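You operate a simulated robot arm through the tools that you are given. There is no shell and no other tool. Be economical: measure what you need, move in short steps, check, and stop when the job is done.

You run a simulated two-armed robot. Do the job below in one go: nothing can be reset, and whatever is moved stays where it is left.

TASK
Pour the blue can's kerosene into the big heater and light it.
Fine: tank closed and locked before it lights; can back on the stand. Set down upright: blue can.

Only the result counts: the job must be done as asked and must still hold three seconds after the hand-in. Knocking over, shifting, dropping, spilling or breaking anything else fails it.

THE ROBOT
Two 7-joint arms with two-finger parallel grippers on one trunk, on a base that drives. Base frame: it is fixed to the floor where the robot stands at the start and does not move with it; the origin is under the middle of the robot, x ahead of it, y to its left, z up. Lengths are in m, angles in degrees, forces in N, time in s.
The left shoulder is at the start at [0.06, 0.143, 0.651], the right one opposite. With the tool pointing down near the work surface each hand reaches from about 0.1 to 0.7 m from the robot's upright axis, wherever it stands, measured 20 degrees to its own side. Places, roughly: big heater [0.9, 0.2, 0.4]; blue can [-0.25, 1.25, 0.5]; cap [-0.25, 1.25, 0.75]; green can [0.75, 3, 0.5]; grey can [1, 2.75, 1]; heat knob [0.6, 0.3, 0.5]; heater switch [0.7, 0.3, 0.5]; red can [-0.25, 1.25, 0.5]; tank of the big heater [0.9, 0.1, 0.2]; tank of the blue compactor [0.3, 1.4, 0.5]; tank of the grey compactor [0.3, 0.8, 0.5]; yellow can [0.5, 3.25, 0.5]. Payload 1.57 kg a hand.
Tool frame (each hand has its own): the origin (TCP) lies between the finger pads and is the grasp point; the fingertips stand 0.03 m ahead of it; z points along the fingers, y is the line along which they close. Largest opening 0.11 m; finger width 0.024, thickness 0.012; the body of the gripper, 0.048 by 0.112 m, starts 0.078 m behind the TCP.
Orientation is that of the tool frame in the base frame, as [roll, pitch, yaw] about the fixed x, y, z axes, in that order (R = Rz(yaw) Ry(pitch) Rx(roll)). With the fingers straight down and closing along the base's y, the tool's x points along the base's -x, its y along +y and its z along -z.

THE INTERFACE
- The arms move only by the tool step_arm. It takes "left_moves", "right_moves" or both (then of equal length, played together; a hand with none holds still); each is a list of rows, each a list of 6 numbers: the shift along the base's x, y, z in m, then the turn, a rotation vector about the base's x, y, z in degrees. In form: [[x, y, z, ax, ay, az], ...]. A call has 1 to 20 rows; each row is the pose to reach, as a shift and turn from the pose commanded when the call began. "left_hand" and "right_hand" are, for a hand that has rows, the gripper command, from -1 (fully open) to 1 (shut), values between in proportion, set as the call begins (left out, the last holds). A row lasts 0.2 s, in which the tool goes at most 0.05 m and 8.6 degrees; a call with a longer step from one row to the next is refused whole, and so is a gripper value outside its range. A pose out of reach is approached as far as the arm can. The call stops where the force on the tool passes 90 N (or 10 N more than at its start, if that is more) or the arm is blocked; 0.2 s more then pass. Each finger travels about 0.045 m/s and halts on what it meets, pressing with about 24 N; the grip force reading is that of the motor and also rises with nothing between the fingers. The clock runs only during rows and for 0.2 s after the last one: add rows that repeat a pose to give the fingers time. The reply holds the time, the measured pose of the TCP, the force on the tool along the base axes, the opening and the grip force, in the units named above and with some noise, with the torque about the TCP (base axes, N m) and any sound that the robot's microphone picked up, and new pictures: "pictures" is both (left out), scene, wrist or none (wrist: the cameras of the hands that moved).
- Cameras (640 x 400 px; columns grow to the right, rows downward): "scene" is now at [0.0424, 0.0286, 1.2487]; the picture's right is [0.39, -0.92, 0.00], its down [-0.77, -0.32, -0.56] and it looks along [0.51, 0.21, -0.83] (base axes); focal length 279 px, centre (320, 200). "left" rides on the left gripper at [0.07, -0.016, -0.141] in its tool frame; the picture's right is [0.23, 0.97, 0.00], its down [-0.86, 0.20, -0.48] and it looks along [-0.47, 0.11, 0.88] (tool axes); focal length 222 px, centre (320, 200). "right" rides on the right gripper at [0.07, 0.016, -0.141] in its tool frame; the picture's right is [-0.23, 0.97, 0.00], its down [-0.86, -0.20, -0.48] and it looks along [-0.47, -0.11, 0.88] (tool axes); focal length 222 px, centre (320, 200). There is no depth. A picture from a camera that has moved, and an enlarged one, comes with that camera's place and axes in the base frame and with its lens. The place of the scene camera against the robot may be out by one fixed shift of up to 0.012 m in any direction.
- raise_lower(by): slides the trunk up (or, below 0, down) by that many m; the arms and the scene camera ride with it, the base frame stays. It gives what a move gives, with no picture.
- roll_base(legs): drives the robot by 1 to 6 legs, each [ahead, left, turn to the left] in m, m and degrees, along the robot's own axes; the way and the turn of a leg run together, so that a leg with both is an arc; at most 1.5 m and 180 degrees a leg. The arms and the cameras ride along, it lands a little off, and it stops where it bumps. It gives what a move gives, and a new picture of the scene camera.
- head_to(pan, tilt): turns the head with the scene camera to pan (to the left, within 86 degrees either way) and tilt (down, from -29 to 69), counted from straight ahead of the robot. It gives what a move gives, and a new picture of the scene camera.
- inspect(camera, box): a new picture of the part [left, top, right, bottom] of that camera's present view, enlarged. No time passes.
- close_job(): hands the job in; it is judged then, once.

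Work in short steps. Places have to be worked out from the pictures, the camera data and where the tool is seen: move nearer, look again, correct. Check each grasp and each placing, and mend what went wrong. You have 120 turns and 260 pictures in all, those below and enlarged ones among them. Open the grippers and draw the arms clear of the work before you hand the job in, unless the task says otherwise; then end with one line.

The tools are called as name(argument=value, ...) on one line, values as JSON. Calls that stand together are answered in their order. step_arm: Moves the arms, as the interface text tells. Its arguments: {"type":"object","properties":{"left_moves":{"type":"array","items":{"type":"array","items":{"type":"number"}}},"left_hand":{"type":"number"},"right_moves":{"type":"array","items":{"type":"array","items":{"type":"number"}}},"right_hand":{"type":"number"},"pictures":{"type":"string","enum":["both","scene","wrist","none"]}},"required":[]} The other tools are called the same way: raise_lower (by) slides the trunk up or down; roll_base (legs) drives the base; head_to (pan, tilt) turns the head that bears the scene camera; inspect (camera, box) takes an enlarged picture of a part of a camera's view; close_job () hands the job in.

At the start:

```text
t: 0.0
left_ee_pos: [0.4441, 0.2958, 0.7396]
left_tool_rot: [-179.9, 0.0, 180.0]
left_ft_force: [0.2, -0.1, 0.1]
left_moment: [-0.04, -0.01, 0.0]
left_width: 0.1099
left_grip_force: 0.0
right_ee_pos: [0.4424, -0.1311, 0.7682]
right_tool_rot: [180.0, 0.0, 179.9]
right_ft_force: [-0.1, -0.3, -0.1]
right_moment: [-0.04, 0.02, -0.03]
right_width: 0.1099
right_grip_force: 0.0
trunk travel left (down, up): [-0.25, 0.34]
robot x, y, heading: [0.0024, 0.0023, -0.1]
head pan, tilt: [22.7, 56.2]
```

scene: 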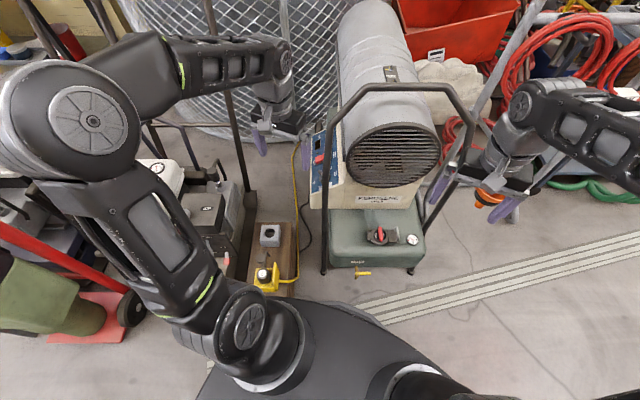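
right: 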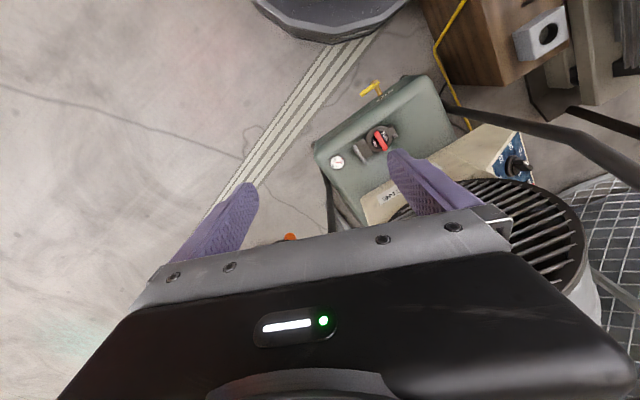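
left: 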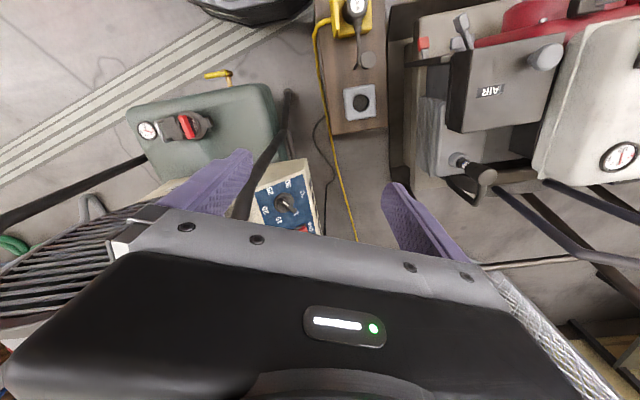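

The heater stands ahead with its tank below. I'll enlarge the tank, the panel and the plug area first.

inspect(camera="scene", box=[240, 180, 440, 305])

inspect(camera="left", box=[120, 50, 360, 240])

head_to(pan=80, tilt=30)

```text
3.20 times, centred on (340, 242) of scene
camera zoom: at [0.0424, 0.0286, 1.2487], right [0.39, -0.92, 0.0], down [-0.77, -0.32, -0.56], along [0.51, 0.21, -0.83], focal length 892 px, centre (256, 64)
```

zoom: 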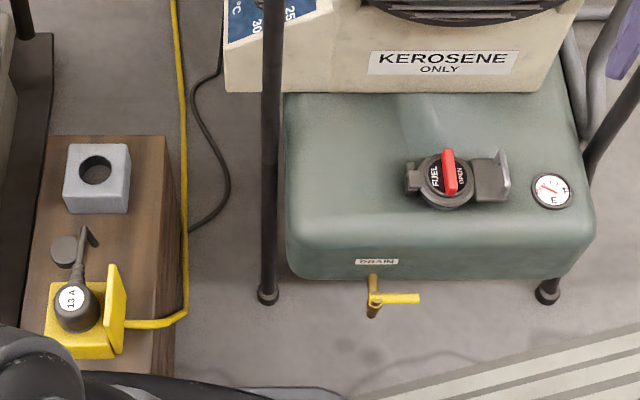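

```text
2.11 times, centred on (240, 145) of left
camera zoom: at [0.375, 0.2789, 0.8814], right [-0.23, 0.97, 0.0], down [0.86, 0.2, 0.48], along [0.47, 0.11, -0.88], focal length 468 px, centre (488, 316)
```

zoom: 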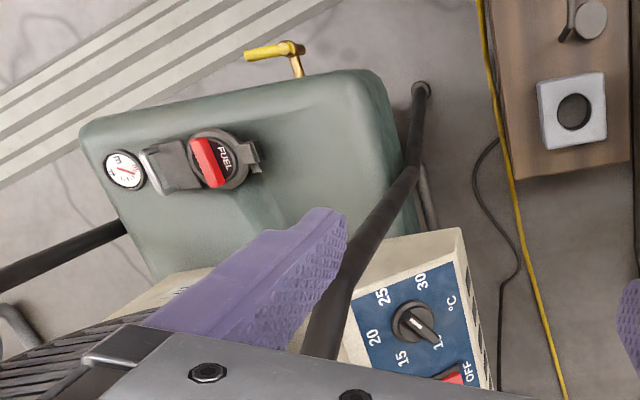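

```text
t: 1.3
left_ee_pos: [0.4449, 0.2962, 0.7399]
left_tool_rot: [179.9, -0.1, 180.0]
left_ft_force: [-0.3, -1.1, -0.4]
left_moment: [-0.01, -0.01, 0.02]
left_width: 0.11
left_grip_force: 0.1
right_ee_pos: [0.4421, -0.1312, 0.7678]
right_tool_rot: [179.9, 0.0, -180.0]
right_ft_force: [-0.5, -0.1, -0.2]
right_moment: [0.05, -0.02, -0.01]
right_width: 0.1098
right_grip_force: 0.1
trunk travel left (down, up): [-0.25, 0.34]
robot x, y, heading: [0.0019, -0.0, 0.2]
head pan, tilt: [80.0, 30.0]
camera scene: at [-0.0071, 0.0904, 1.2862], right [0.98, -0.17, 0.0], down [-0.09, -0.49, -0.87], along [0.15, 0.85, -0.5], focal length 279 px, centre (320, 200)
```

scene: 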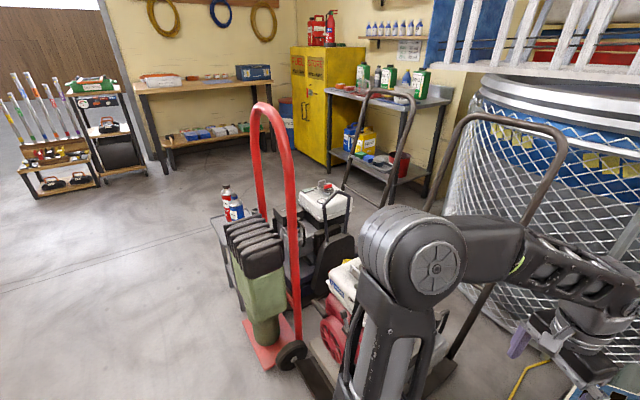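

I can see the stand with the red and blue cans at (225,200). I'll zoom in on it.

inspect(camera="scene", box=[190, 165, 290, 300])

inspect(camera="scene", box=[200, 170, 380, 290])

```text
2.96 times, centred on (240, 232) of scene
camera zoom: at [-0.0071, 0.0904, 1.2862], right [0.98, -0.17, 0.0], down [-0.09, -0.49, -0.87], along [0.15, 0.85, -0.5], focal length 826 px, centre (557, 104)
```

zoom: 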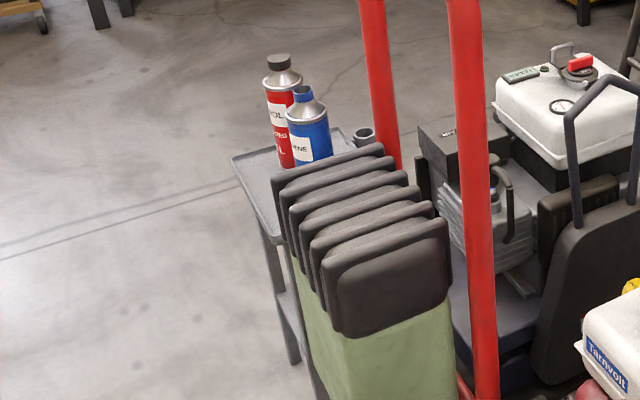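

```text
3.33 times, centred on (290, 230) of scene
camera zoom: at [-0.0071, 0.0904, 1.2862], right [0.98, -0.17, 0.0], down [-0.09, -0.49, -0.87], along [0.15, 0.85, -0.5], focal length 929 px, centre (420, 100)
```

zoom: 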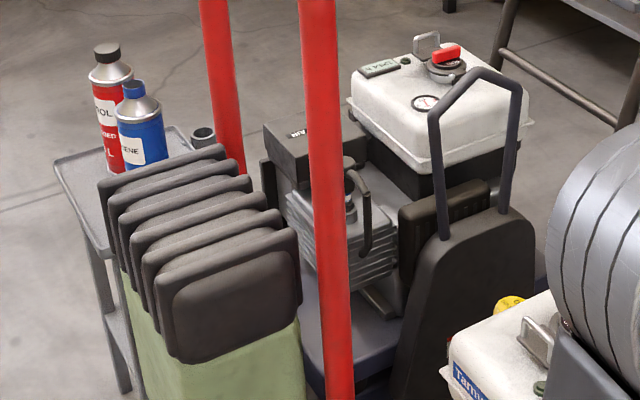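

The blue can stands open on a small stand near (-0.2, 1.25), with its top at about z 0.67. I'll check the right side for space before driving.

head_to(pan=-86, tilt=35)

head_to(pan=86, tilt=55)

```text
t: 3.8
left_ee_pos: [0.4443, 0.2968, 0.74]
left_tool_rot: [-180.0, 0.0, -180.0]
left_ft_force: [0.7, 0.0, 0.4]
left_moment: [0.02, -0.01, -0.02]
left_width: 0.1101
left_grip_force: 0.1
right_ee_pos: [0.4414, -0.1317, 0.7667]
right_tool_rot: [180.0, 0.0, -180.0]
right_ft_force: [0.4, 0.1, -0.2]
right_moment: [0.01, 0.02, 0.01]
right_width: 0.1099
right_grip_force: 0.1
trunk travel left (down, up): [-0.25, 0.34]
robot x, y, heading: [0.0015, -0.0004, 0.4]
head pan, tilt: [-85.9, 35.0]
camera scene: at [-0.0166, -0.0865, 1.2785], right [-1.0, -0.07, 0.0], down [-0.04, 0.57, -0.82], along [0.06, -0.82, -0.57], focal length 279 px, centre (320, 200)
```

scene: 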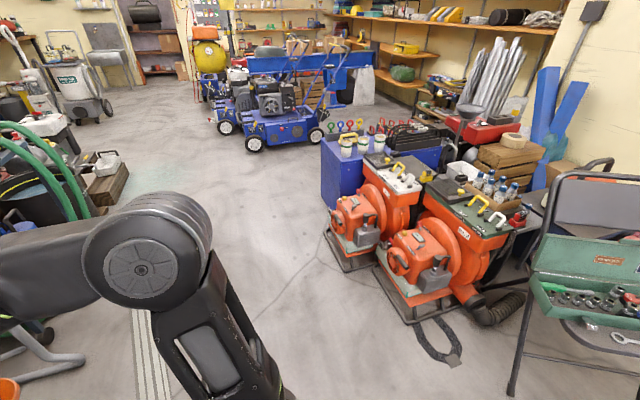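

```text
t: 6.4
left_ee_pos: [0.4453, 0.295, 0.7386]
left_tool_rot: [179.9, -0.1, -180.0]
left_ft_force: [1.2, 0.6, -0.3]
left_moment: [0.02, 0.0, -0.01]
left_width: 0.1101
left_grip_force: 0.0
right_ee_pos: [0.4426, -0.1322, 0.7677]
right_tool_rot: [-180.0, 0.0, 180.0]
right_ft_force: [0.6, -1.1, 0.9]
right_moment: [0.01, -0.01, 0.0]
right_width: 0.1099
right_grip_force: 0.2
trunk travel left (down, up): [-0.25, 0.34]
robot x, y, heading: [-0.0006, 0.0015, 0.0]
head pan, tilt: [85.9, 55.0]
camera scene: at [-0.0178, 0.0732, 1.2502], right [1.0, -0.07, 0.0], down [-0.06, -0.82, -0.57], along [0.04, 0.57, -0.82], focal length 279 px, centre (320, 200)
```

scene: 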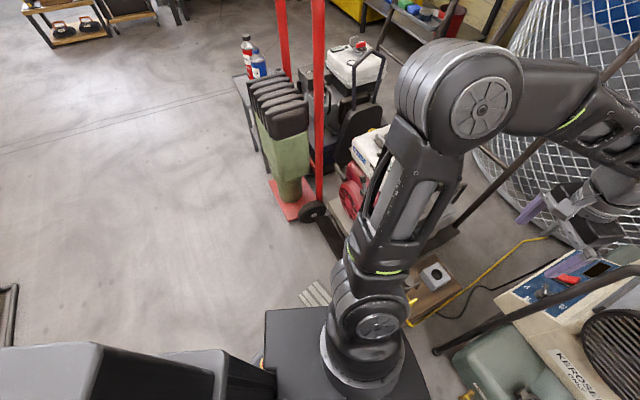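

There is open floor at the left rear. I'll back off a little so the base clears the socket post, then turn left to look.

roll_base(legs=[[-0.25, 0, 0], [0, 0, 45]])

head_to(pan=75, tilt=35)

```text
t: 10.3
left_ee_pos: [-0.1401, 0.524, 0.7405]
left_tool_rot: [-180.0, 0.0, -135.3]
left_ft_force: [-0.2, 0.1, -0.2]
left_moment: [0.02, 0.0, -0.01]
left_width: 0.11
left_grip_force: 0.1
right_ee_pos: [0.1573, 0.2179, 0.7673]
right_tool_rot: [-179.9, 0.0, -135.4]
right_ft_force: [-0.2, 0.4, -0.2]
right_moment: [-0.02, -0.02, 0.0]
right_width: 0.1102
right_grip_force: 0.0
trunk travel left (down, up): [-0.25, 0.34]
robot x, y, heading: [-0.2448, 0.0023, 44.8]
head pan, tilt: [85.9, 55.0]
camera scene: at [-0.3102, 0.0354, 1.2502], right [0.76, 0.65, 0.0], down [0.53, -0.62, -0.57], along [-0.37, 0.44, -0.82], focal length 279 px, centre (320, 200)
```

scene: 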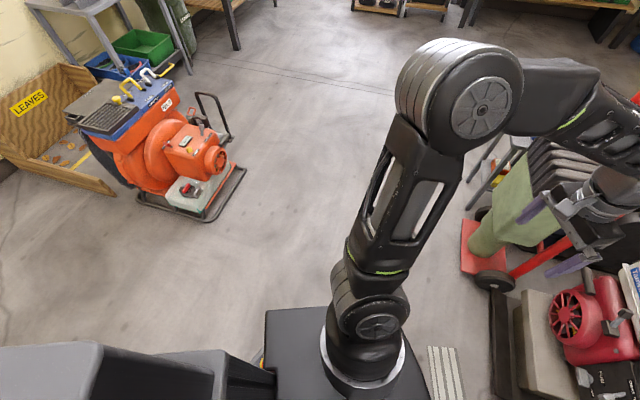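

```text
t: 11.1
left_ee_pos: [-0.1406, 0.5232, 0.74]
left_tool_rot: [180.0, 0.0, -135.3]
left_ft_force: [0.3, 0.5, 0.1]
left_moment: [0.01, 0.0, -0.06]
left_width: 0.11
left_grip_force: 0.0
right_ee_pos: [0.1577, 0.2179, 0.7659]
right_tool_rot: [-180.0, 0.0, -135.4]
right_ft_force: [1.0, 0.7, 0.4]
right_moment: [-0.01, 0.0, 0.01]
right_width: 0.1099
right_grip_force: 0.1
trunk travel left (down, up): [-0.25, 0.34]
robot x, y, heading: [-0.2502, 0.0004, 44.6]
head pan, tilt: [75.0, 35.0]
camera scene: at [-0.3069, 0.0571, 1.2784], right [0.87, 0.5, 0.0], down [0.28, -0.5, -0.82], along [-0.41, 0.71, -0.57], focal length 279 px, centre (320, 200)
```

scene: 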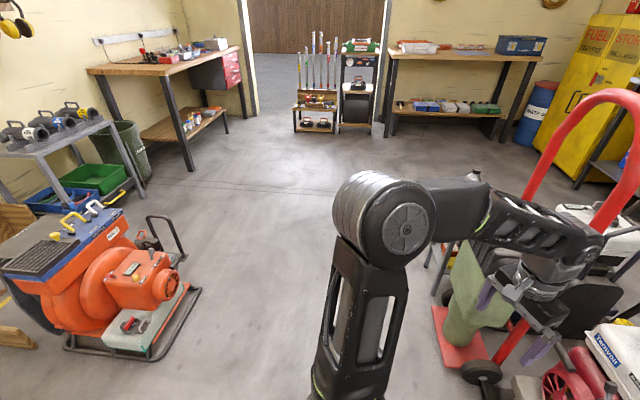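

There is clear floor on the stand's near side. I'll slide diagonally there, to about (-0.7, 0.6).

roll_base(legs=[[0.1, 0.76, 0]])

head_to(pan=-5, tilt=45)

```text
t: 15.2
left_ee_pos: [-0.6072, 1.134, 0.7398]
left_tool_rot: [-180.0, 0.0, -135.1]
left_ft_force: [0.0, 0.4, -0.1]
left_moment: [0.0, 0.0, 0.01]
left_width: 0.1098
left_grip_force: 0.1
right_ee_pos: [-0.3077, 0.8293, 0.7681]
right_tool_rot: [180.0, 0.0, -135.1]
right_ft_force: [-0.1, 0.1, 0.1]
right_moment: [0.04, 0.02, 0.05]
right_width: 0.1098
right_grip_force: 0.0
trunk travel left (down, up): [-0.25, 0.34]
robot x, y, heading: [-0.7162, 0.6124, 44.8]
head pan, tilt: [75.0, 35.0]
camera scene: at [-0.7721, 0.6669, 1.2785], right [0.87, 0.5, 0.0], down [0.29, -0.5, -0.82], along [-0.41, 0.71, -0.57], focal length 279 px, centre (320, 200)
```

scene: 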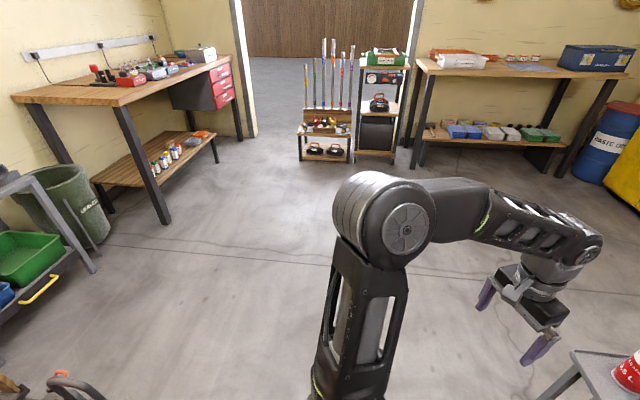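

```text
t: 16.8
left_ee_pos: [-0.6086, 1.1334, 0.7401]
left_tool_rot: [180.0, 0.0, -135.1]
left_ft_force: [0.3, 0.0, 0.3]
left_moment: [-0.01, 0.05, 0.02]
left_width: 0.1103
left_grip_force: 0.1
right_ee_pos: [-0.3087, 0.8303, 0.7674]
right_tool_rot: [180.0, 0.0, -135.1]
right_ft_force: [-0.3, 0.3, -0.4]
right_moment: [-0.04, 0.01, -0.03]
right_width: 0.1096
right_grip_force: 0.0
trunk travel left (down, up): [-0.25, 0.34]
robot x, y, heading: [-0.7136, 0.6117, 45.1]
head pan, tilt: [-5.0, 45.0]
camera scene: at [-0.6659, 0.6427, 1.2637], right [0.64, -0.77, 0.0], down [-0.54, -0.45, -0.71], along [0.54, 0.45, -0.71], focal length 279 px, centre (320, 200)
```

scene: 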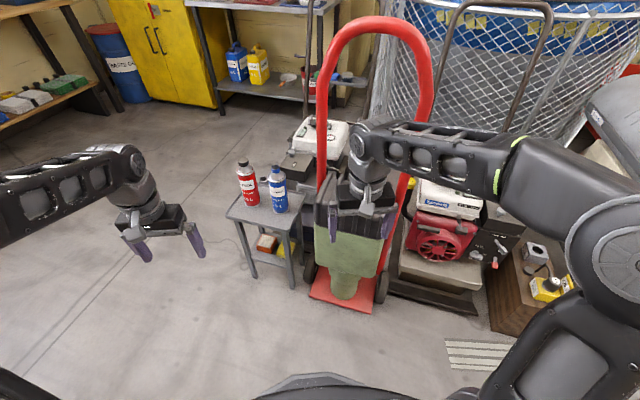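

inspect(camera="scene", box=[210, 140, 350, 260])

```text
3.33 times, centred on (280, 200) of scene
camera zoom: at [-0.6659, 0.6427, 1.2637], right [0.64, -0.77, 0.0], down [-0.54, -0.45, -0.71], along [0.54, 0.45, -0.71], focal length 929 px, centre (453, 200)
```

zoom: 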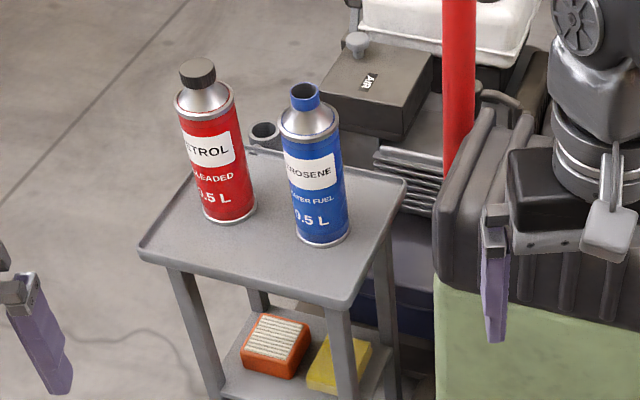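

The blue can is open, with its base near (-0.20, 1.22, 0.48) and its top near z 0.68. I'll swing the right tool to point level along the heading so I can side-grip the can.

step_arm(right_moves=[[0.01, 0.01, 0.005, 5.8, -5.8, 0], [0.02, 0.02, 0.01, 11.6, -11.6, 0], [0.03, 0.03, 0.015, 17.4, -17.4, 0], [0.04, 0.04, 0.02, 23.2, -23.2, 0], [0.05, 0.05, 0.02, 29, -29, 0], [0.06, 0.06, 0.02, 34.8, -34.8, 0], [0.07, 0.07, 0.02, 40.6, -40.6, 0], [0.08, 0.08, 0.02, 46.4, -46.4, 0], [0.08, 0.08, 0.02, 52.2, -52.2, 0], [0.08, 0.08, 0.02, 58, -58, 0], [0.08, 0.08, 0.02, 63.6, -63.6, 0]], right_hand=-1)

```text
t: 19.2
left_ee_pos: [-0.609, 1.1342, 0.7399]
left_tool_rot: [180.0, -0.1, -135.0]
left_ft_force: [0.6, 0.2, -0.7]
left_moment: [0.01, 0.0, -0.01]
left_width: 0.1098
left_grip_force: 0.1
right_ee_pos: [-0.2323, 0.9121, 0.7707]
right_tool_rot: [169.5, 85.0, -145.3]
right_ft_force: [-0.2, 0.6, -0.3]
right_moment: [0.01, -0.03, 0.02]
right_width: 0.11
right_grip_force: 0.1
right hand out of reach, approached as far as the arm can: row 11
trunk travel left (down, up): [-0.25, 0.34]
robot x, y, heading: [-0.7167, 0.6082, 44.6]
head pan, tilt: [-5.0, 45.0]
camera scene: at [-0.6665, 0.6429, 1.2637], right [0.64, -0.77, 0.0], down [-0.54, -0.45, -0.71], along [0.54, 0.45, -0.71], focal length 279 px, centre (320, 200)
camera right: at [-0.3484, 0.8188, 0.7141], right [-0.68, 0.7, 0.24], down [-0.13, -0.44, 0.89], along [0.73, 0.57, 0.39], focal length 222 px, centre (320, 200)
```

scene: 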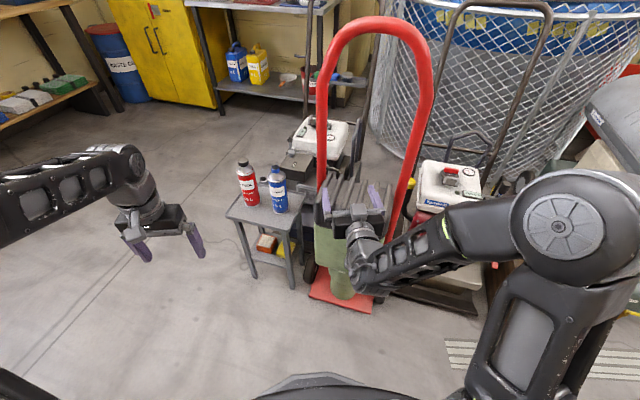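
right: 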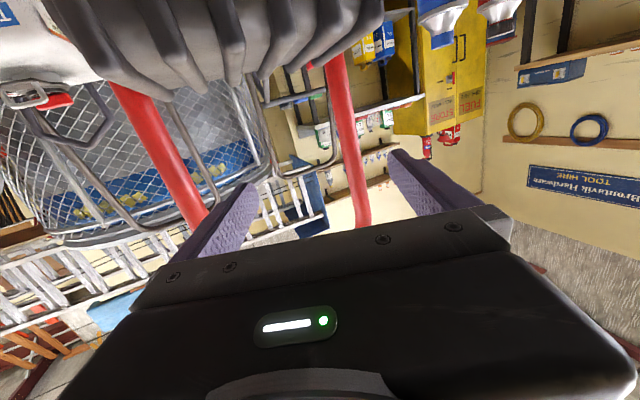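

The tool is now nearly level. The bag sits to the right of the stand, so I'll approach the can along a heading of about 15°. That means backing off, turning right, then sliding left.

roll_base(legs=[[-0.15, 0, 0], [0, 0, -29.6], [0.03, 0.69, 0]])

head_to(pan=0, tilt=40)

```text
t: 25.4
left_ee_pos: [-0.618, 1.5825, 0.7392]
left_tool_rot: [-180.0, 0.0, -165.1]
left_ft_force: [-0.3, -0.2, -0.9]
left_moment: [-0.01, 0.05, 0.0]
left_width: 0.1102
left_grip_force: 0.0
right_ee_pos: [-0.4026, 1.2017, 0.7704]
right_tool_rot: [170.0, 84.8, -174.7]
right_ft_force: [0.5, -0.5, 0.1]
right_moment: [-0.01, 0.01, 0.01]
right_width: 0.11
right_grip_force: 0.0
trunk travel left (down, up): [-0.25, 0.34]
robot x, y, heading: [-0.9702, 1.1825, 14.9]
head pan, tilt: [-5.0, 45.0]
camera scene: at [-0.912, 1.1886, 1.2636], right [0.17, -0.98, 0.0], down [-0.7, -0.12, -0.71], along [0.7, 0.12, -0.71], focal length 279 px, centre (320, 200)
```

scene: 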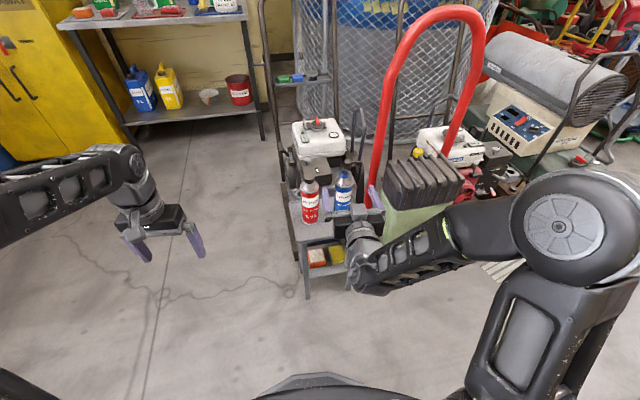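

```text
t: 26.1
left_ee_pos: [-0.6165, 1.5814, 0.7402]
left_tool_rot: [180.0, 0.0, -164.9]
left_ft_force: [0.6, -0.4, -0.7]
left_moment: [0.01, -0.01, -0.01]
left_width: 0.1101
left_grip_force: 0.0
right_ee_pos: [-0.402, 1.2016, 0.7708]
right_tool_rot: [170.0, 84.9, -174.7]
right_ft_force: [0.0, 0.2, -0.4]
right_moment: [-0.03, 0.02, 0.0]
right_width: 0.11
right_grip_force: 0.0
trunk travel left (down, up): [-0.25, 0.34]
robot x, y, heading: [-0.9689, 1.1801, 15.0]
head pan, tilt: [0.0, 40.0]
camera scene: at [-0.91, 1.1964, 1.2709], right [0.26, -0.97, 0.0], down [-0.62, -0.17, -0.77], along [0.74, 0.2, -0.64], focal length 279 px, centre (320, 200)
```

scene: 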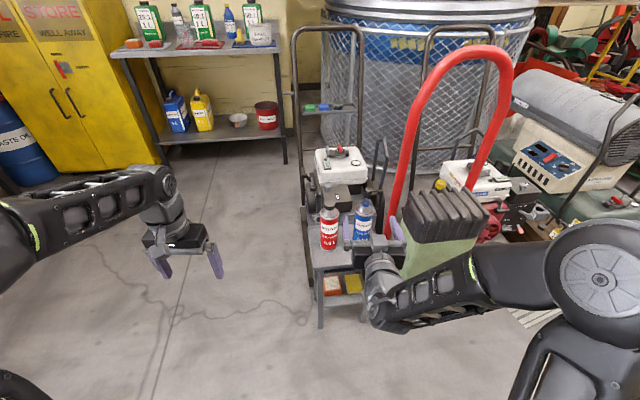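

Re-triangulating puts the blue can at (-0.198, 1.23), about 0.2 m ahead of the hand. I'll lower the right hand to z 0.60, level it, line it up and narrow the opening a little.

step_arm(right_moves=[[0, -0.005, -0.045, 0.3, -1.2, 0], [0.002, -0.012, -0.09, 0.7, -2.5, 0], [0.005, -0.02, -0.135, 1, -3.7, 0], [0.007, -0.025, -0.165, 1.3, -4.8, 0], [0.007, -0.025, -0.165, 1.3, -4.8, 0]], right_hand=-0.64)

inspect(camera="scene", box=[290, 170, 450, 290])

```text
t: 27.3
left_ee_pos: [-0.6164, 1.5812, 0.7397]
left_tool_rot: [179.9, 0.0, -165.0]
left_ft_force: [0.9, 0.2, 0.1]
left_moment: [-0.01, 0.02, -0.04]
left_width: 0.1099
left_grip_force: 0.1
right_ee_pos: [-0.3511, 1.2356, 0.6681]
right_tool_rot: [175.4, 87.6, -170.8]
right_ft_force: [-0.6, -0.6, -0.1]
right_moment: [-0.01, -0.03, 0.01]
right_width: 0.0903
right_grip_force: 0.0
right hand out of reach, approached as far as the arm can: row 1, 2, 3, 4, 5
trunk travel left (down, up): [-0.25, 0.34]
robot x, y, heading: [-0.9668, 1.1826, 15.1]
head pan, tilt: [0.0, 40.0]
camera scene: at [-0.9098, 1.1965, 1.2709], right [0.26, -0.97, 0.0], down [-0.62, -0.17, -0.77], along [0.74, 0.2, -0.64], focal length 279 px, centre (320, 200)
camera right: at [-0.4942, 1.2145, 0.6046], right [-0.23, 0.95, 0.23], down [-0.38, -0.3, 0.87], along [0.9, 0.11, 0.43], focal length 222 px, centre (320, 200)
```

scene: 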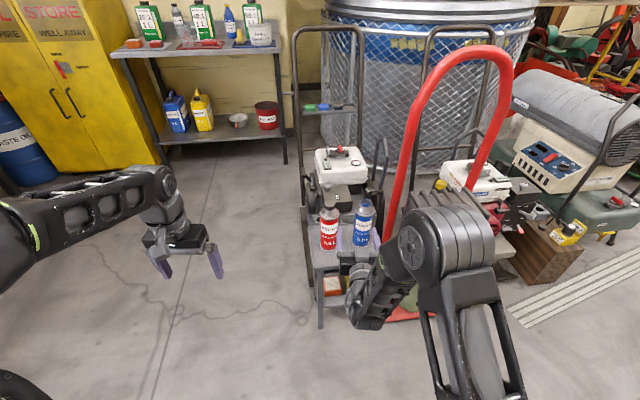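
right: 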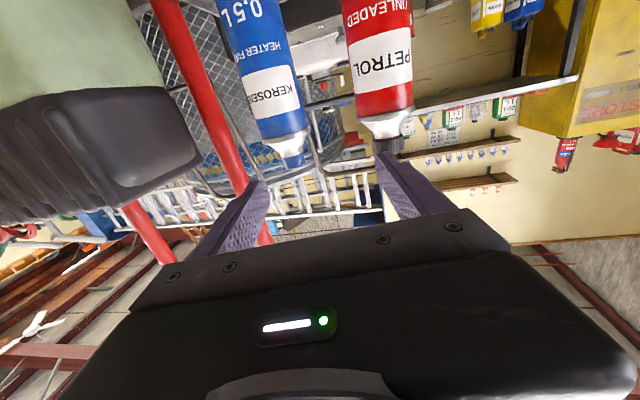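

```text
3.33 times, centred on (370, 230) of scene
camera zoom: at [-0.9098, 1.1965, 1.2709], right [0.26, -0.97, 0.0], down [-0.62, -0.17, -0.77], along [0.74, 0.2, -0.64], focal length 929 px, centre (153, 100)
```

zoom: 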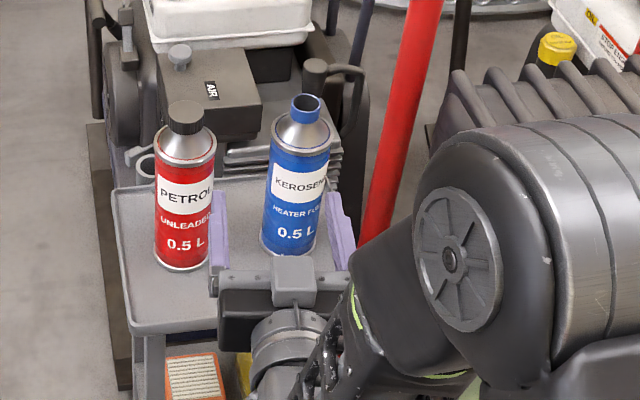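

The wrist picture puts the can about 0.036 m right of the tool axis. The arm balks at being level and tucked in, so I'll use the trunk and base for the fine moves: sidestep right, then lower.

raise_lower(by=-0.075)

roll_base(legs=[[0, -0.036, 0]])

inspect(camera="right", box=[0, 0, 640, 400])

```text
t: 28.4
left_ee_pos: [-0.6174, 1.5818, 0.664]
left_tool_rot: [180.0, 0.0, -165.0]
left_ft_force: [0.0, -0.4, 0.1]
left_moment: [-0.01, -0.03, -0.05]
left_width: 0.1099
left_grip_force: 0.0
right_ee_pos: [-0.3497, 1.2331, 0.5936]
right_tool_rot: [175.5, 87.7, -170.5]
right_ft_force: [0.0, -0.1, 0.7]
right_moment: [-0.02, 0.05, 0.04]
right_width: 0.0903
right_grip_force: 0.0
trunk travel left (down, up): [-0.175, 0.415]
robot x, y, heading: [-0.9743, 1.1829, 15.0]
head pan, tilt: [0.0, 40.0]
```

```text
t: 29.3
left_ee_pos: [-0.6085, 1.5482, 0.6641]
left_tool_rot: [-180.0, 0.1, -165.0]
left_ft_force: [-0.1, 0.9, 0.3]
left_moment: [-0.03, -0.01, 0.0]
left_width: 0.1099
left_grip_force: 0.0
right_ee_pos: [-0.342, 1.2002, 0.593]
right_tool_rot: [175.7, 87.7, -170.3]
right_ft_force: [0.1, 0.0, 0.0]
right_moment: [-0.01, -0.01, 0.0]
right_width: 0.0905
right_grip_force: 0.0
trunk travel left (down, up): [-0.175, 0.415]
robot x, y, heading: [-0.9576, 1.1445, 15.0]
head pan, tilt: [0.0, 40.0]
camera scene: at [-0.9007, 1.1619, 1.1959], right [0.26, -0.97, 0.0], down [-0.62, -0.17, -0.77], along [0.74, 0.2, -0.64], focal length 279 px, centre (320, 200)
```

scene: 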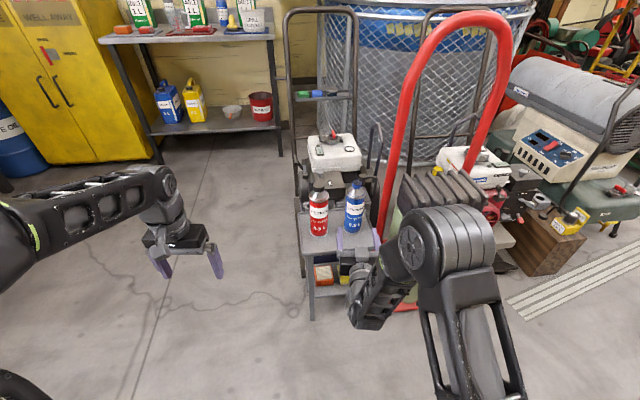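

```text
1.00 times, centred on (320, 200) of right (not enlarged: the box is as wide or as high as the picture)
camera zoom: at [-0.4852, 1.1798, 0.53], right [-0.23, 0.95, 0.23], down [-0.38, -0.3, 0.87], along [0.9, 0.11, 0.43], focal length 222 px, centre (320, 200)
```

zoom: 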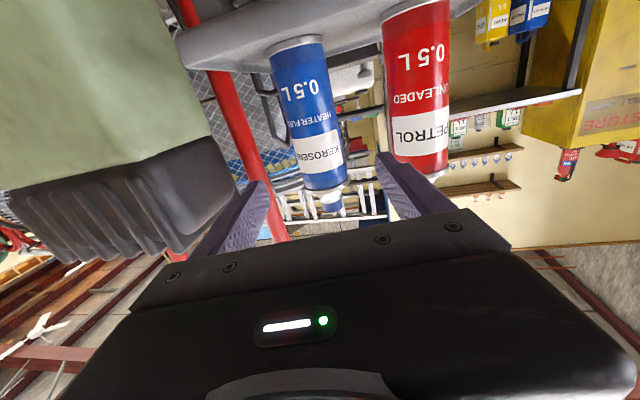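

The can is now almost centred between the fingers, and the red can is clear of the left finger. I'll roll ahead 0.08 m and check.

roll_base(legs=[[0.08, -0.004, 0]])

inspect(camera="right", box=[0, 0, 640, 400])

inspect(camera="scene", box=[280, 160, 480, 300])

```text
t: 30.3
left_ee_pos: [-0.5295, 1.5642, 0.6659]
left_tool_rot: [-179.9, 0.0, -165.0]
left_ft_force: [-0.3, -0.4, -0.1]
left_moment: [-0.05, -0.01, -0.01]
left_width: 0.1098
left_grip_force: 0.1
right_ee_pos: [-0.2609, 1.2163, 0.5925]
right_tool_rot: [175.6, 87.7, -170.5]
right_ft_force: [0.4, -0.5, 0.4]
right_moment: [-0.03, -0.06, 0.0]
right_width: 0.0902
right_grip_force: 0.0
trunk travel left (down, up): [-0.175, 0.415]
robot x, y, heading: [-0.8831, 1.1625, 15.0]
head pan, tilt: [0.0, 40.0]
camera scene: at [-0.8221, 1.1787, 1.1959], right [0.26, -0.97, 0.0], down [-0.62, -0.17, -0.77], along [0.74, 0.2, -0.64], focal length 279 px, centre (320, 200)
```

scene: 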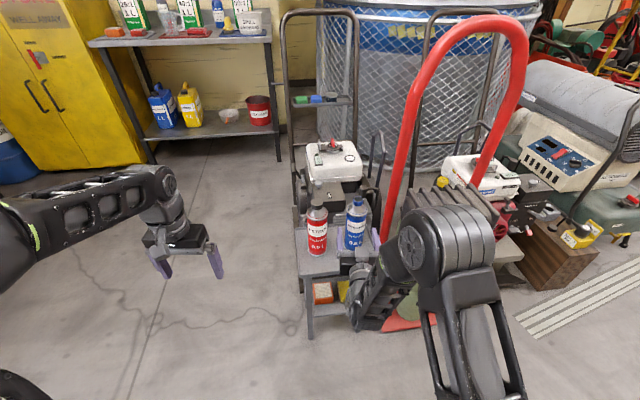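

```text
1.00 times, centred on (320, 200) of right (not enlarged: the box is as wide or as high as the picture)
camera zoom: at [-0.4066, 1.1964, 0.53], right [-0.23, 0.95, 0.23], down [-0.38, -0.3, 0.87], along [0.9, 0.11, 0.43], focal length 222 px, centre (320, 200)
```

zoom: 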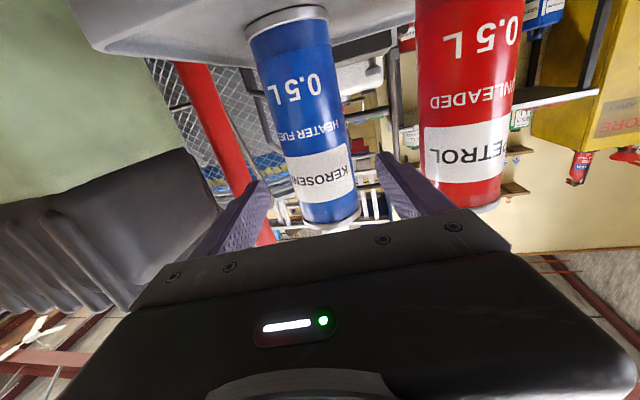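

```text
2.86 times, centred on (380, 230) of scene
camera zoom: at [-0.8221, 1.1787, 1.1959], right [0.26, -0.97, 0.0], down [-0.62, -0.17, -0.77], along [0.74, 0.2, -0.64], focal length 796 px, centre (149, 114)
```

zoom: 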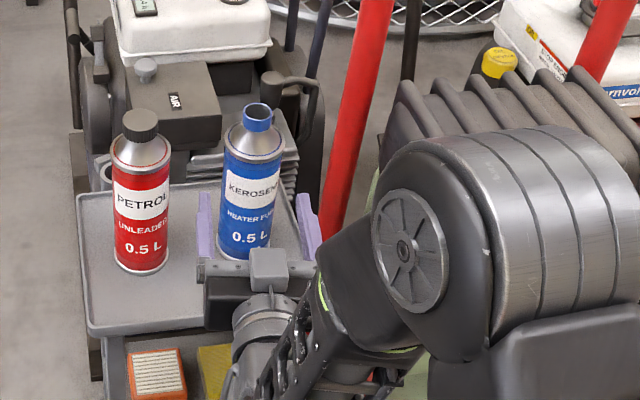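

The can is centred and about 0.065 m ahead of the grasp point. I'll roll in the rest of the way.

roll_base(legs=[[0.06, 0, 0]])

inspect(camera="right", box=[0, 0, 640, 400])

inspect(camera="scene", box=[280, 160, 480, 300])

```text
t: 31.3
left_ee_pos: [-0.4709, 1.5797, 0.6658]
left_tool_rot: [180.0, 0.0, -165.1]
left_ft_force: [-0.4, -0.4, 0.2]
left_moment: [0.0, 0.0, 0.01]
left_width: 0.1102
left_grip_force: 0.1
right_ee_pos: [-0.204, 1.2306, 0.5934]
right_tool_rot: [175.5, 87.7, -170.5]
right_ft_force: [-0.6, 0.8, -0.8]
right_moment: [0.02, 0.03, -0.02]
right_width: 0.0902
right_grip_force: 0.0
trunk travel left (down, up): [-0.175, 0.415]
robot x, y, heading: [-0.8244, 1.1807, 15.1]
head pan, tilt: [0.0, 40.0]
camera scene: at [-0.7638, 1.1942, 1.1959], right [0.26, -0.97, 0.0], down [-0.62, -0.17, -0.77], along [0.74, 0.2, -0.64], focal length 279 px, centre (320, 200)
```

scene: 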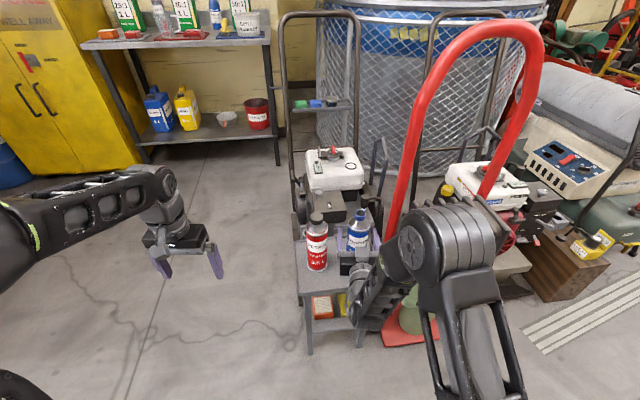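

```text
1.00 times, centred on (320, 200) of right (not enlarged: the box is as wide or as high as the picture)
camera zoom: at [-0.3483, 1.2117, 0.53], right [-0.23, 0.95, 0.23], down [-0.38, -0.3, 0.87], along [0.9, 0.11, 0.43], focal length 222 px, centre (320, 200)
```

zoom: 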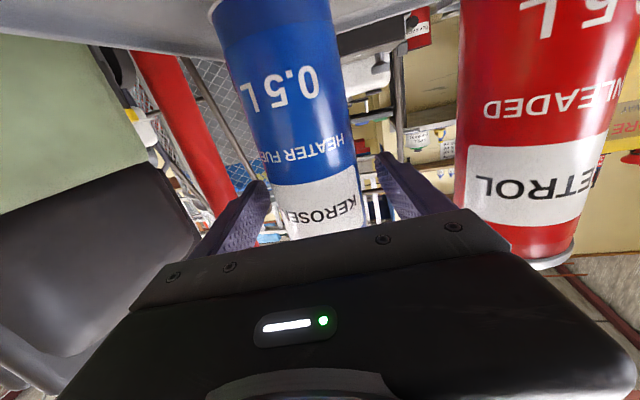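

```text
2.86 times, centred on (380, 230) of scene
camera zoom: at [-0.7638, 1.1942, 1.1959], right [0.26, -0.97, 0.0], down [-0.62, -0.17, -0.77], along [0.74, 0.2, -0.64], focal length 796 px, centre (149, 114)
```

zoom: 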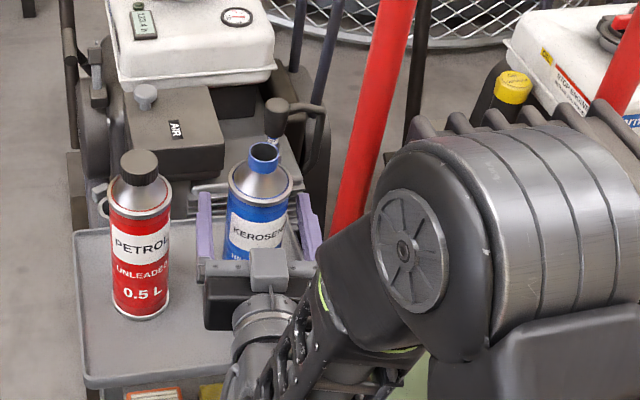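

The fingers straddle the can. The last arm command wasn't fully reached, though, so I'll back out and check that a zero move really holds the arm still before I close.

roll_base(legs=[[-0.14, 0, 0]])

step_arm(right_moves=[[0, 0, 0, 0, 0, 0]], pictures="none")

```text
t: 32.6
left_ee_pos: [-0.6059, 1.5434, 0.6646]
left_tool_rot: [180.0, 0.1, -165.1]
left_ft_force: [0.1, 0.5, -0.5]
left_moment: [0.0, -0.01, 0.0]
left_width: 0.1101
left_grip_force: 0.0
right_ee_pos: [-0.3394, 1.1952, 0.5944]
right_tool_rot: [175.5, 87.6, -170.4]
right_ft_force: [-0.3, -1.1, 1.1]
right_moment: [0.03, -0.01, -0.03]
right_width: 0.0903
right_grip_force: 0.0
trunk travel left (down, up): [-0.175, 0.415]
robot x, y, heading: [-0.9614, 1.1437, 14.8]
head pan, tilt: [0.0, 40.0]
camera scene: at [-0.8987, 1.1582, 1.1959], right [0.26, -0.97, 0.0], down [-0.62, -0.17, -0.77], along [0.74, 0.2, -0.64], focal length 279 px, centre (320, 200)
```

scene: 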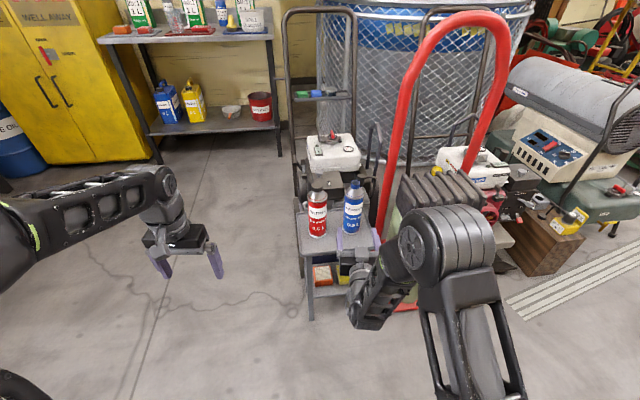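

```text
t: 33.0
left_ee_pos: [-0.6055, 1.543, 0.6652]
left_tool_rot: [180.0, 0.0, -165.0]
left_ft_force: [-0.5, -0.9, 0.4]
left_moment: [0.02, -0.02, 0.0]
left_width: 0.1098
left_grip_force: 0.1
right_ee_pos: [-0.3396, 1.1946, 0.5924]
right_tool_rot: [175.4, 87.8, -170.6]
right_ft_force: [0.4, 0.2, -0.7]
right_moment: [-0.03, -0.01, -0.02]
right_width: 0.0901
right_grip_force: 0.1
trunk travel left (down, up): [-0.175, 0.415]
robot x, y, heading: [-0.959, 1.1426, 15.3]
head pan, tilt: [0.0, 40.0]
```

A zero move holds the pose. I'll roll back in.

roll_base(legs=[[0.14, 0, 0]])

inspect(camera="right", box=[0, 0, 640, 400])

```text
t: 34.4
left_ee_pos: [-0.4696, 1.5785, 0.6634]
left_tool_rot: [-180.0, 0.1, -165.0]
left_ft_force: [-0.4, 0.0, 0.2]
left_moment: [0.02, 0.01, 0.03]
left_width: 0.1096
left_grip_force: 0.1
right_ee_pos: [-0.2031, 1.2319, 0.5945]
right_tool_rot: [175.5, 87.7, -170.5]
right_ft_force: [0.3, 0.3, 0.5]
right_moment: [-0.02, -0.02, -0.02]
right_width: 0.0902
right_grip_force: 0.1
trunk travel left (down, up): [-0.175, 0.415]
robot x, y, heading: [-0.8243, 1.174, 15.2]
head pan, tilt: [0.0, 40.0]
camera scene: at [-0.7629, 1.1945, 1.1959], right [0.26, -0.97, 0.0], down [-0.62, -0.17, -0.77], along [0.74, 0.2, -0.64], focal length 279 px, centre (320, 200)
```

scene: 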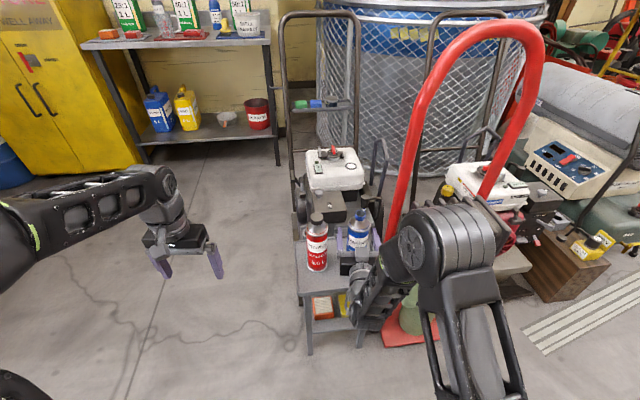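

```text
1.00 times, centred on (320, 200) of right (not enlarged: the box is as wide or as high as the picture)
camera zoom: at [-0.3474, 1.2123, 0.53], right [-0.23, 0.95, 0.23], down [-0.38, -0.3, 0.87], along [0.9, 0.11, 0.43], focal length 222 px, centre (320, 200)
```

zoom: 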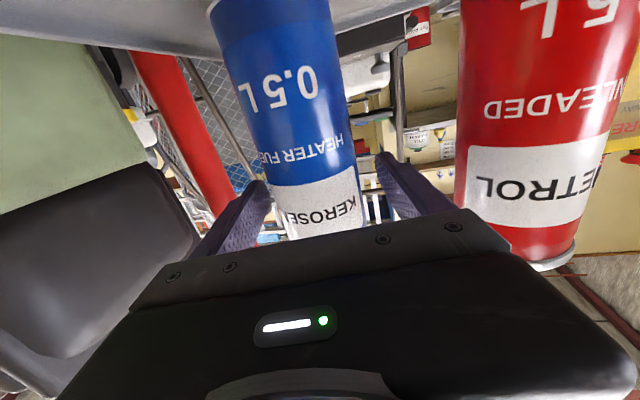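

Same placing as before, so I'll close the gripper on the can.

step_arm(right_moves=[[0, 0, 0, 0, 0, 0], [0, 0, 0, 0, 0, 0], [0, 0, 0, 0, 0, 0], [0, 0, 0, 0, 0, 0], [0, 0, 0, 0, 0, 0]], right_hand=1, pictures="wrist")

raise_lower(by=0.03)

inspect(camera="scene", box=[280, 160, 480, 300])

```text
t: 35.6
left_ee_pos: [-0.4708, 1.5796, 0.6651]
left_tool_rot: [180.0, 0.0, -165.0]
left_ft_force: [-0.9, -0.8, -0.7]
left_moment: [0.0, 0.01, 0.02]
left_width: 0.1098
left_grip_force: 0.1
right_ee_pos: [-0.203, 1.2315, 0.594]
right_tool_rot: [175.5, 87.7, -170.6]
right_ft_force: [0.3, -0.1, 0.4]
right_moment: [0.01, -0.05, -0.01]
right_width: 0.0588
right_grip_force: 23.9
trunk travel left (down, up): [-0.175, 0.415]
robot x, y, heading: [-0.8214, 1.1781, 15.0]
head pan, tilt: [0.0, 40.0]
camera right: at [-0.3473, 1.2122, 0.53], right [-0.23, 0.95, 0.23], down [-0.38, -0.3, 0.87], along [0.9, 0.11, 0.43], focal length 222 px, centre (320, 200)
```

right: 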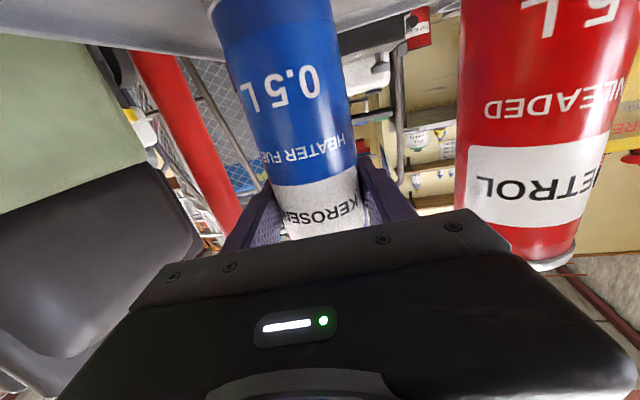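

```text
t: 36.3
left_ee_pos: [-0.469, 1.5797, 0.6946]
left_tool_rot: [-179.9, 0.0, -165.0]
left_ft_force: [1.1, -0.2, -0.9]
left_moment: [0.0, 0.02, 0.0]
left_width: 0.11
left_grip_force: 0.0
right_ee_pos: [-0.2035, 1.2317, 0.624]
right_tool_rot: [175.7, 87.7, -170.4]
right_ft_force: [-0.6, 0.0, -2.0]
right_moment: [0.02, -0.01, -0.03]
right_width: 0.0585
right_grip_force: 23.8
trunk travel left (down, up): [-0.205, 0.385]
robot x, y, heading: [-0.8234, 1.1791, 15.0]
head pan, tilt: [0.0, 40.0]
```

```text
2.86 times, centred on (380, 230) of scene
camera zoom: at [-0.7626, 1.1947, 1.2259], right [0.26, -0.97, 0.0], down [-0.62, -0.17, -0.77], along [0.74, 0.2, -0.64], focal length 796 px, centre (149, 114)
```

zoom: 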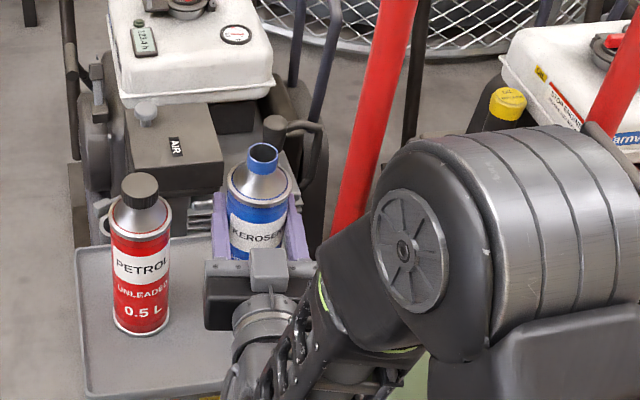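

The can is gripped (0.0585 m wide) and lifted clear. I'll raise it more, then reverse out and drive around toward the heater.

raise_lower(by=0.12)

roll_base(legs=[[-0.2, 0, 0], [0, -0.69, 0], [0, 0, -15]])

```text
t: 37.8
left_ee_pos: [-0.47, 1.5795, 0.8143]
left_tool_rot: [-180.0, 0.1, -165.0]
left_ft_force: [-0.5, -0.5, -0.1]
left_moment: [-0.02, -0.03, 0.0]
left_width: 0.11
left_grip_force: 0.1
right_ee_pos: [-0.2029, 1.2318, 0.7433]
right_tool_rot: [175.8, 87.7, -170.2]
right_ft_force: [0.1, -0.1, -1.5]
right_moment: [0.0, 0.02, -0.01]
right_width: 0.0589
right_grip_force: 23.6
trunk travel left (down, up): [-0.325, 0.265]
robot x, y, heading: [-0.8214, 1.1795, 15.0]
head pan, tilt: [0.0, 40.0]
```

```text
t: 43.7
left_ee_pos: [-0.3919, 0.7483, 0.8145]
left_tool_rot: [-180.0, 0.0, 179.8]
left_ft_force: [1.0, 0.2, -0.2]
left_moment: [-0.01, -0.03, 0.02]
left_width: 0.1099
left_grip_force: 0.1
right_ee_pos: [-0.2258, 0.3422, 0.7435]
right_tool_rot: [175.4, 87.7, 174.2]
right_ft_force: [0.1, -0.5, -1.5]
right_moment: [0.0, -0.01, -0.05]
right_width: 0.0587
right_grip_force: 24.3
trunk travel left (down, up): [-0.325, 0.265]
robot x, y, heading: [-0.8378, 0.4587, -0.3]
head pan, tilt: [0.0, 40.0]
camera scene: at [-0.7753, 0.4553, 1.3459], right [0.0, -1.0, 0.0], down [-0.64, 0.0, -0.77], along [0.77, 0.0, -0.64], focal length 279 px, centre (320, 200)
```

scene: 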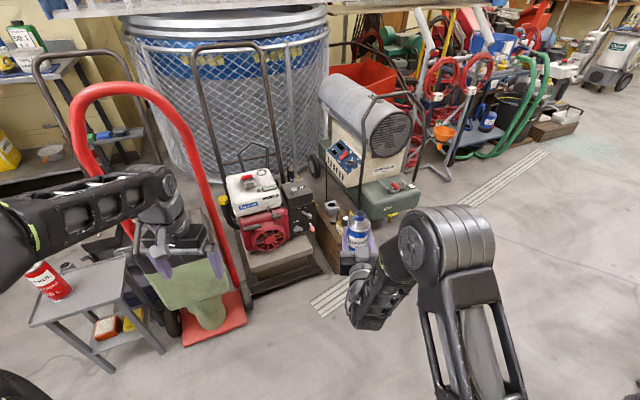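

The way is clear. I'll drive to about (-0.35, 0.0) in front of the heater and study it.

roll_base(legs=[[0.49, -0.46, 0]])

inspect(camera="scene", box=[200, 60, 440, 210])

```text
t: 47.4
left_ee_pos: [0.0941, 0.2871, 0.8146]
left_tool_rot: [-180.0, 0.0, 179.6]
left_ft_force: [-0.6, -0.1, 0.1]
left_moment: [-0.01, 0.0, 0.01]
left_width: 0.1098
left_grip_force: 0.0
right_ee_pos: [0.2579, -0.1188, 0.7433]
right_tool_rot: [175.5, 87.7, 174.1]
right_ft_force: [-0.1, -0.2, -1.9]
right_moment: [-0.02, -0.02, -0.02]
right_width: 0.0586
right_grip_force: 24.2
trunk travel left (down, up): [-0.325, 0.265]
robot x, y, heading: [-0.3532, -0.0049, -0.4]
head pan, tilt: [0.0, 40.0]
camera scene: at [-0.2905, -0.0046, 1.3459], right [-0.01, -1.0, 0.0], down [-0.64, 0.0, -0.77], along [0.77, -0.01, -0.64], focal length 279 px, centre (320, 200)
```

scene: 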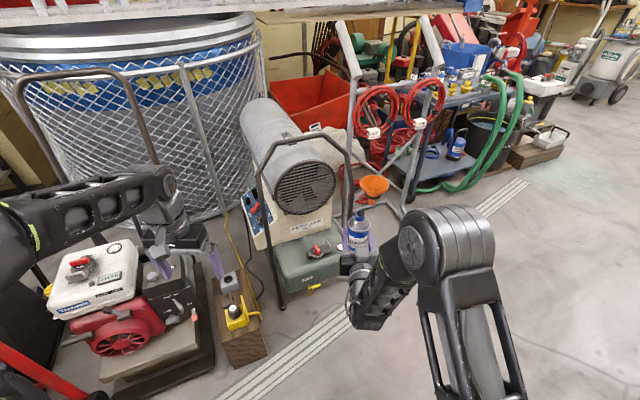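

```text
2.67 times, centred on (320, 135) of scene
camera zoom: at [-0.2905, -0.0046, 1.3459], right [-0.01, -1.0, 0.0], down [-0.64, 0.0, -0.77], along [0.77, -0.01, -0.64], focal length 743 px, centre (320, 373)
```

zoom: 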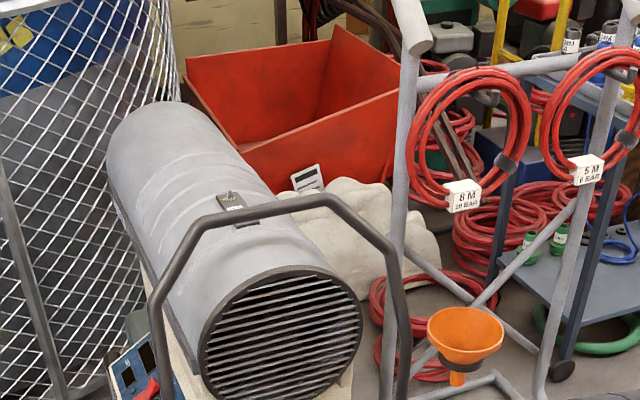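

I triangulate the filler lever at about (0.537, 0.004, 0.35). The arch tubes run from about (0.45, 0.177) to (0.6, -0.19), so the heater faces about 22° off. I'll swing the can hand out to the right, keeping it level, so the left hand has room.

step_arm(right_moves=[[0, -0.03, 0, 0, 0, -3], [0, -0.06, 0, 0, 0, -6], [0, -0.09, 0, 0, 0, -9], [0, -0.12, 0, 0, 0, -12], [0, -0.15, 0, 0, 0, -15]], pictures="scene")

```text
t: 48.6
left_ee_pos: [0.0929, 0.2869, 0.8138]
left_tool_rot: [-180.0, 0.0, 179.6]
left_ft_force: [-0.3, 0.5, 0.4]
left_moment: [-0.01, 0.02, -0.02]
left_width: 0.1101
left_grip_force: 0.0
right_ee_pos: [0.2587, -0.268, 0.7439]
right_tool_rot: [178.4, 87.5, 161.7]
right_ft_force: [0.4, -0.5, -1.5]
right_moment: [0.01, 0.0, -0.03]
right_width: 0.0589
right_grip_force: 24.2
trunk travel left (down, up): [-0.325, 0.265]
robot x, y, heading: [-0.3515, -0.0051, -0.7]
head pan, tilt: [0.0, 40.0]
camera scene: at [-0.2906, -0.0046, 1.3459], right [-0.01, -1.0, 0.0], down [-0.64, 0.0, -0.77], along [0.77, -0.01, -0.64], focal length 279 px, centre (320, 200)
```

scene: 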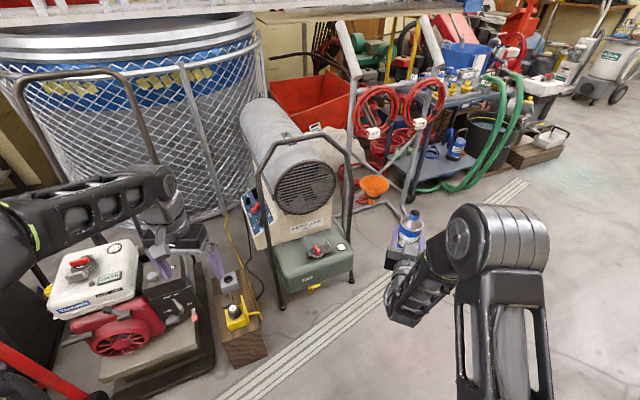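

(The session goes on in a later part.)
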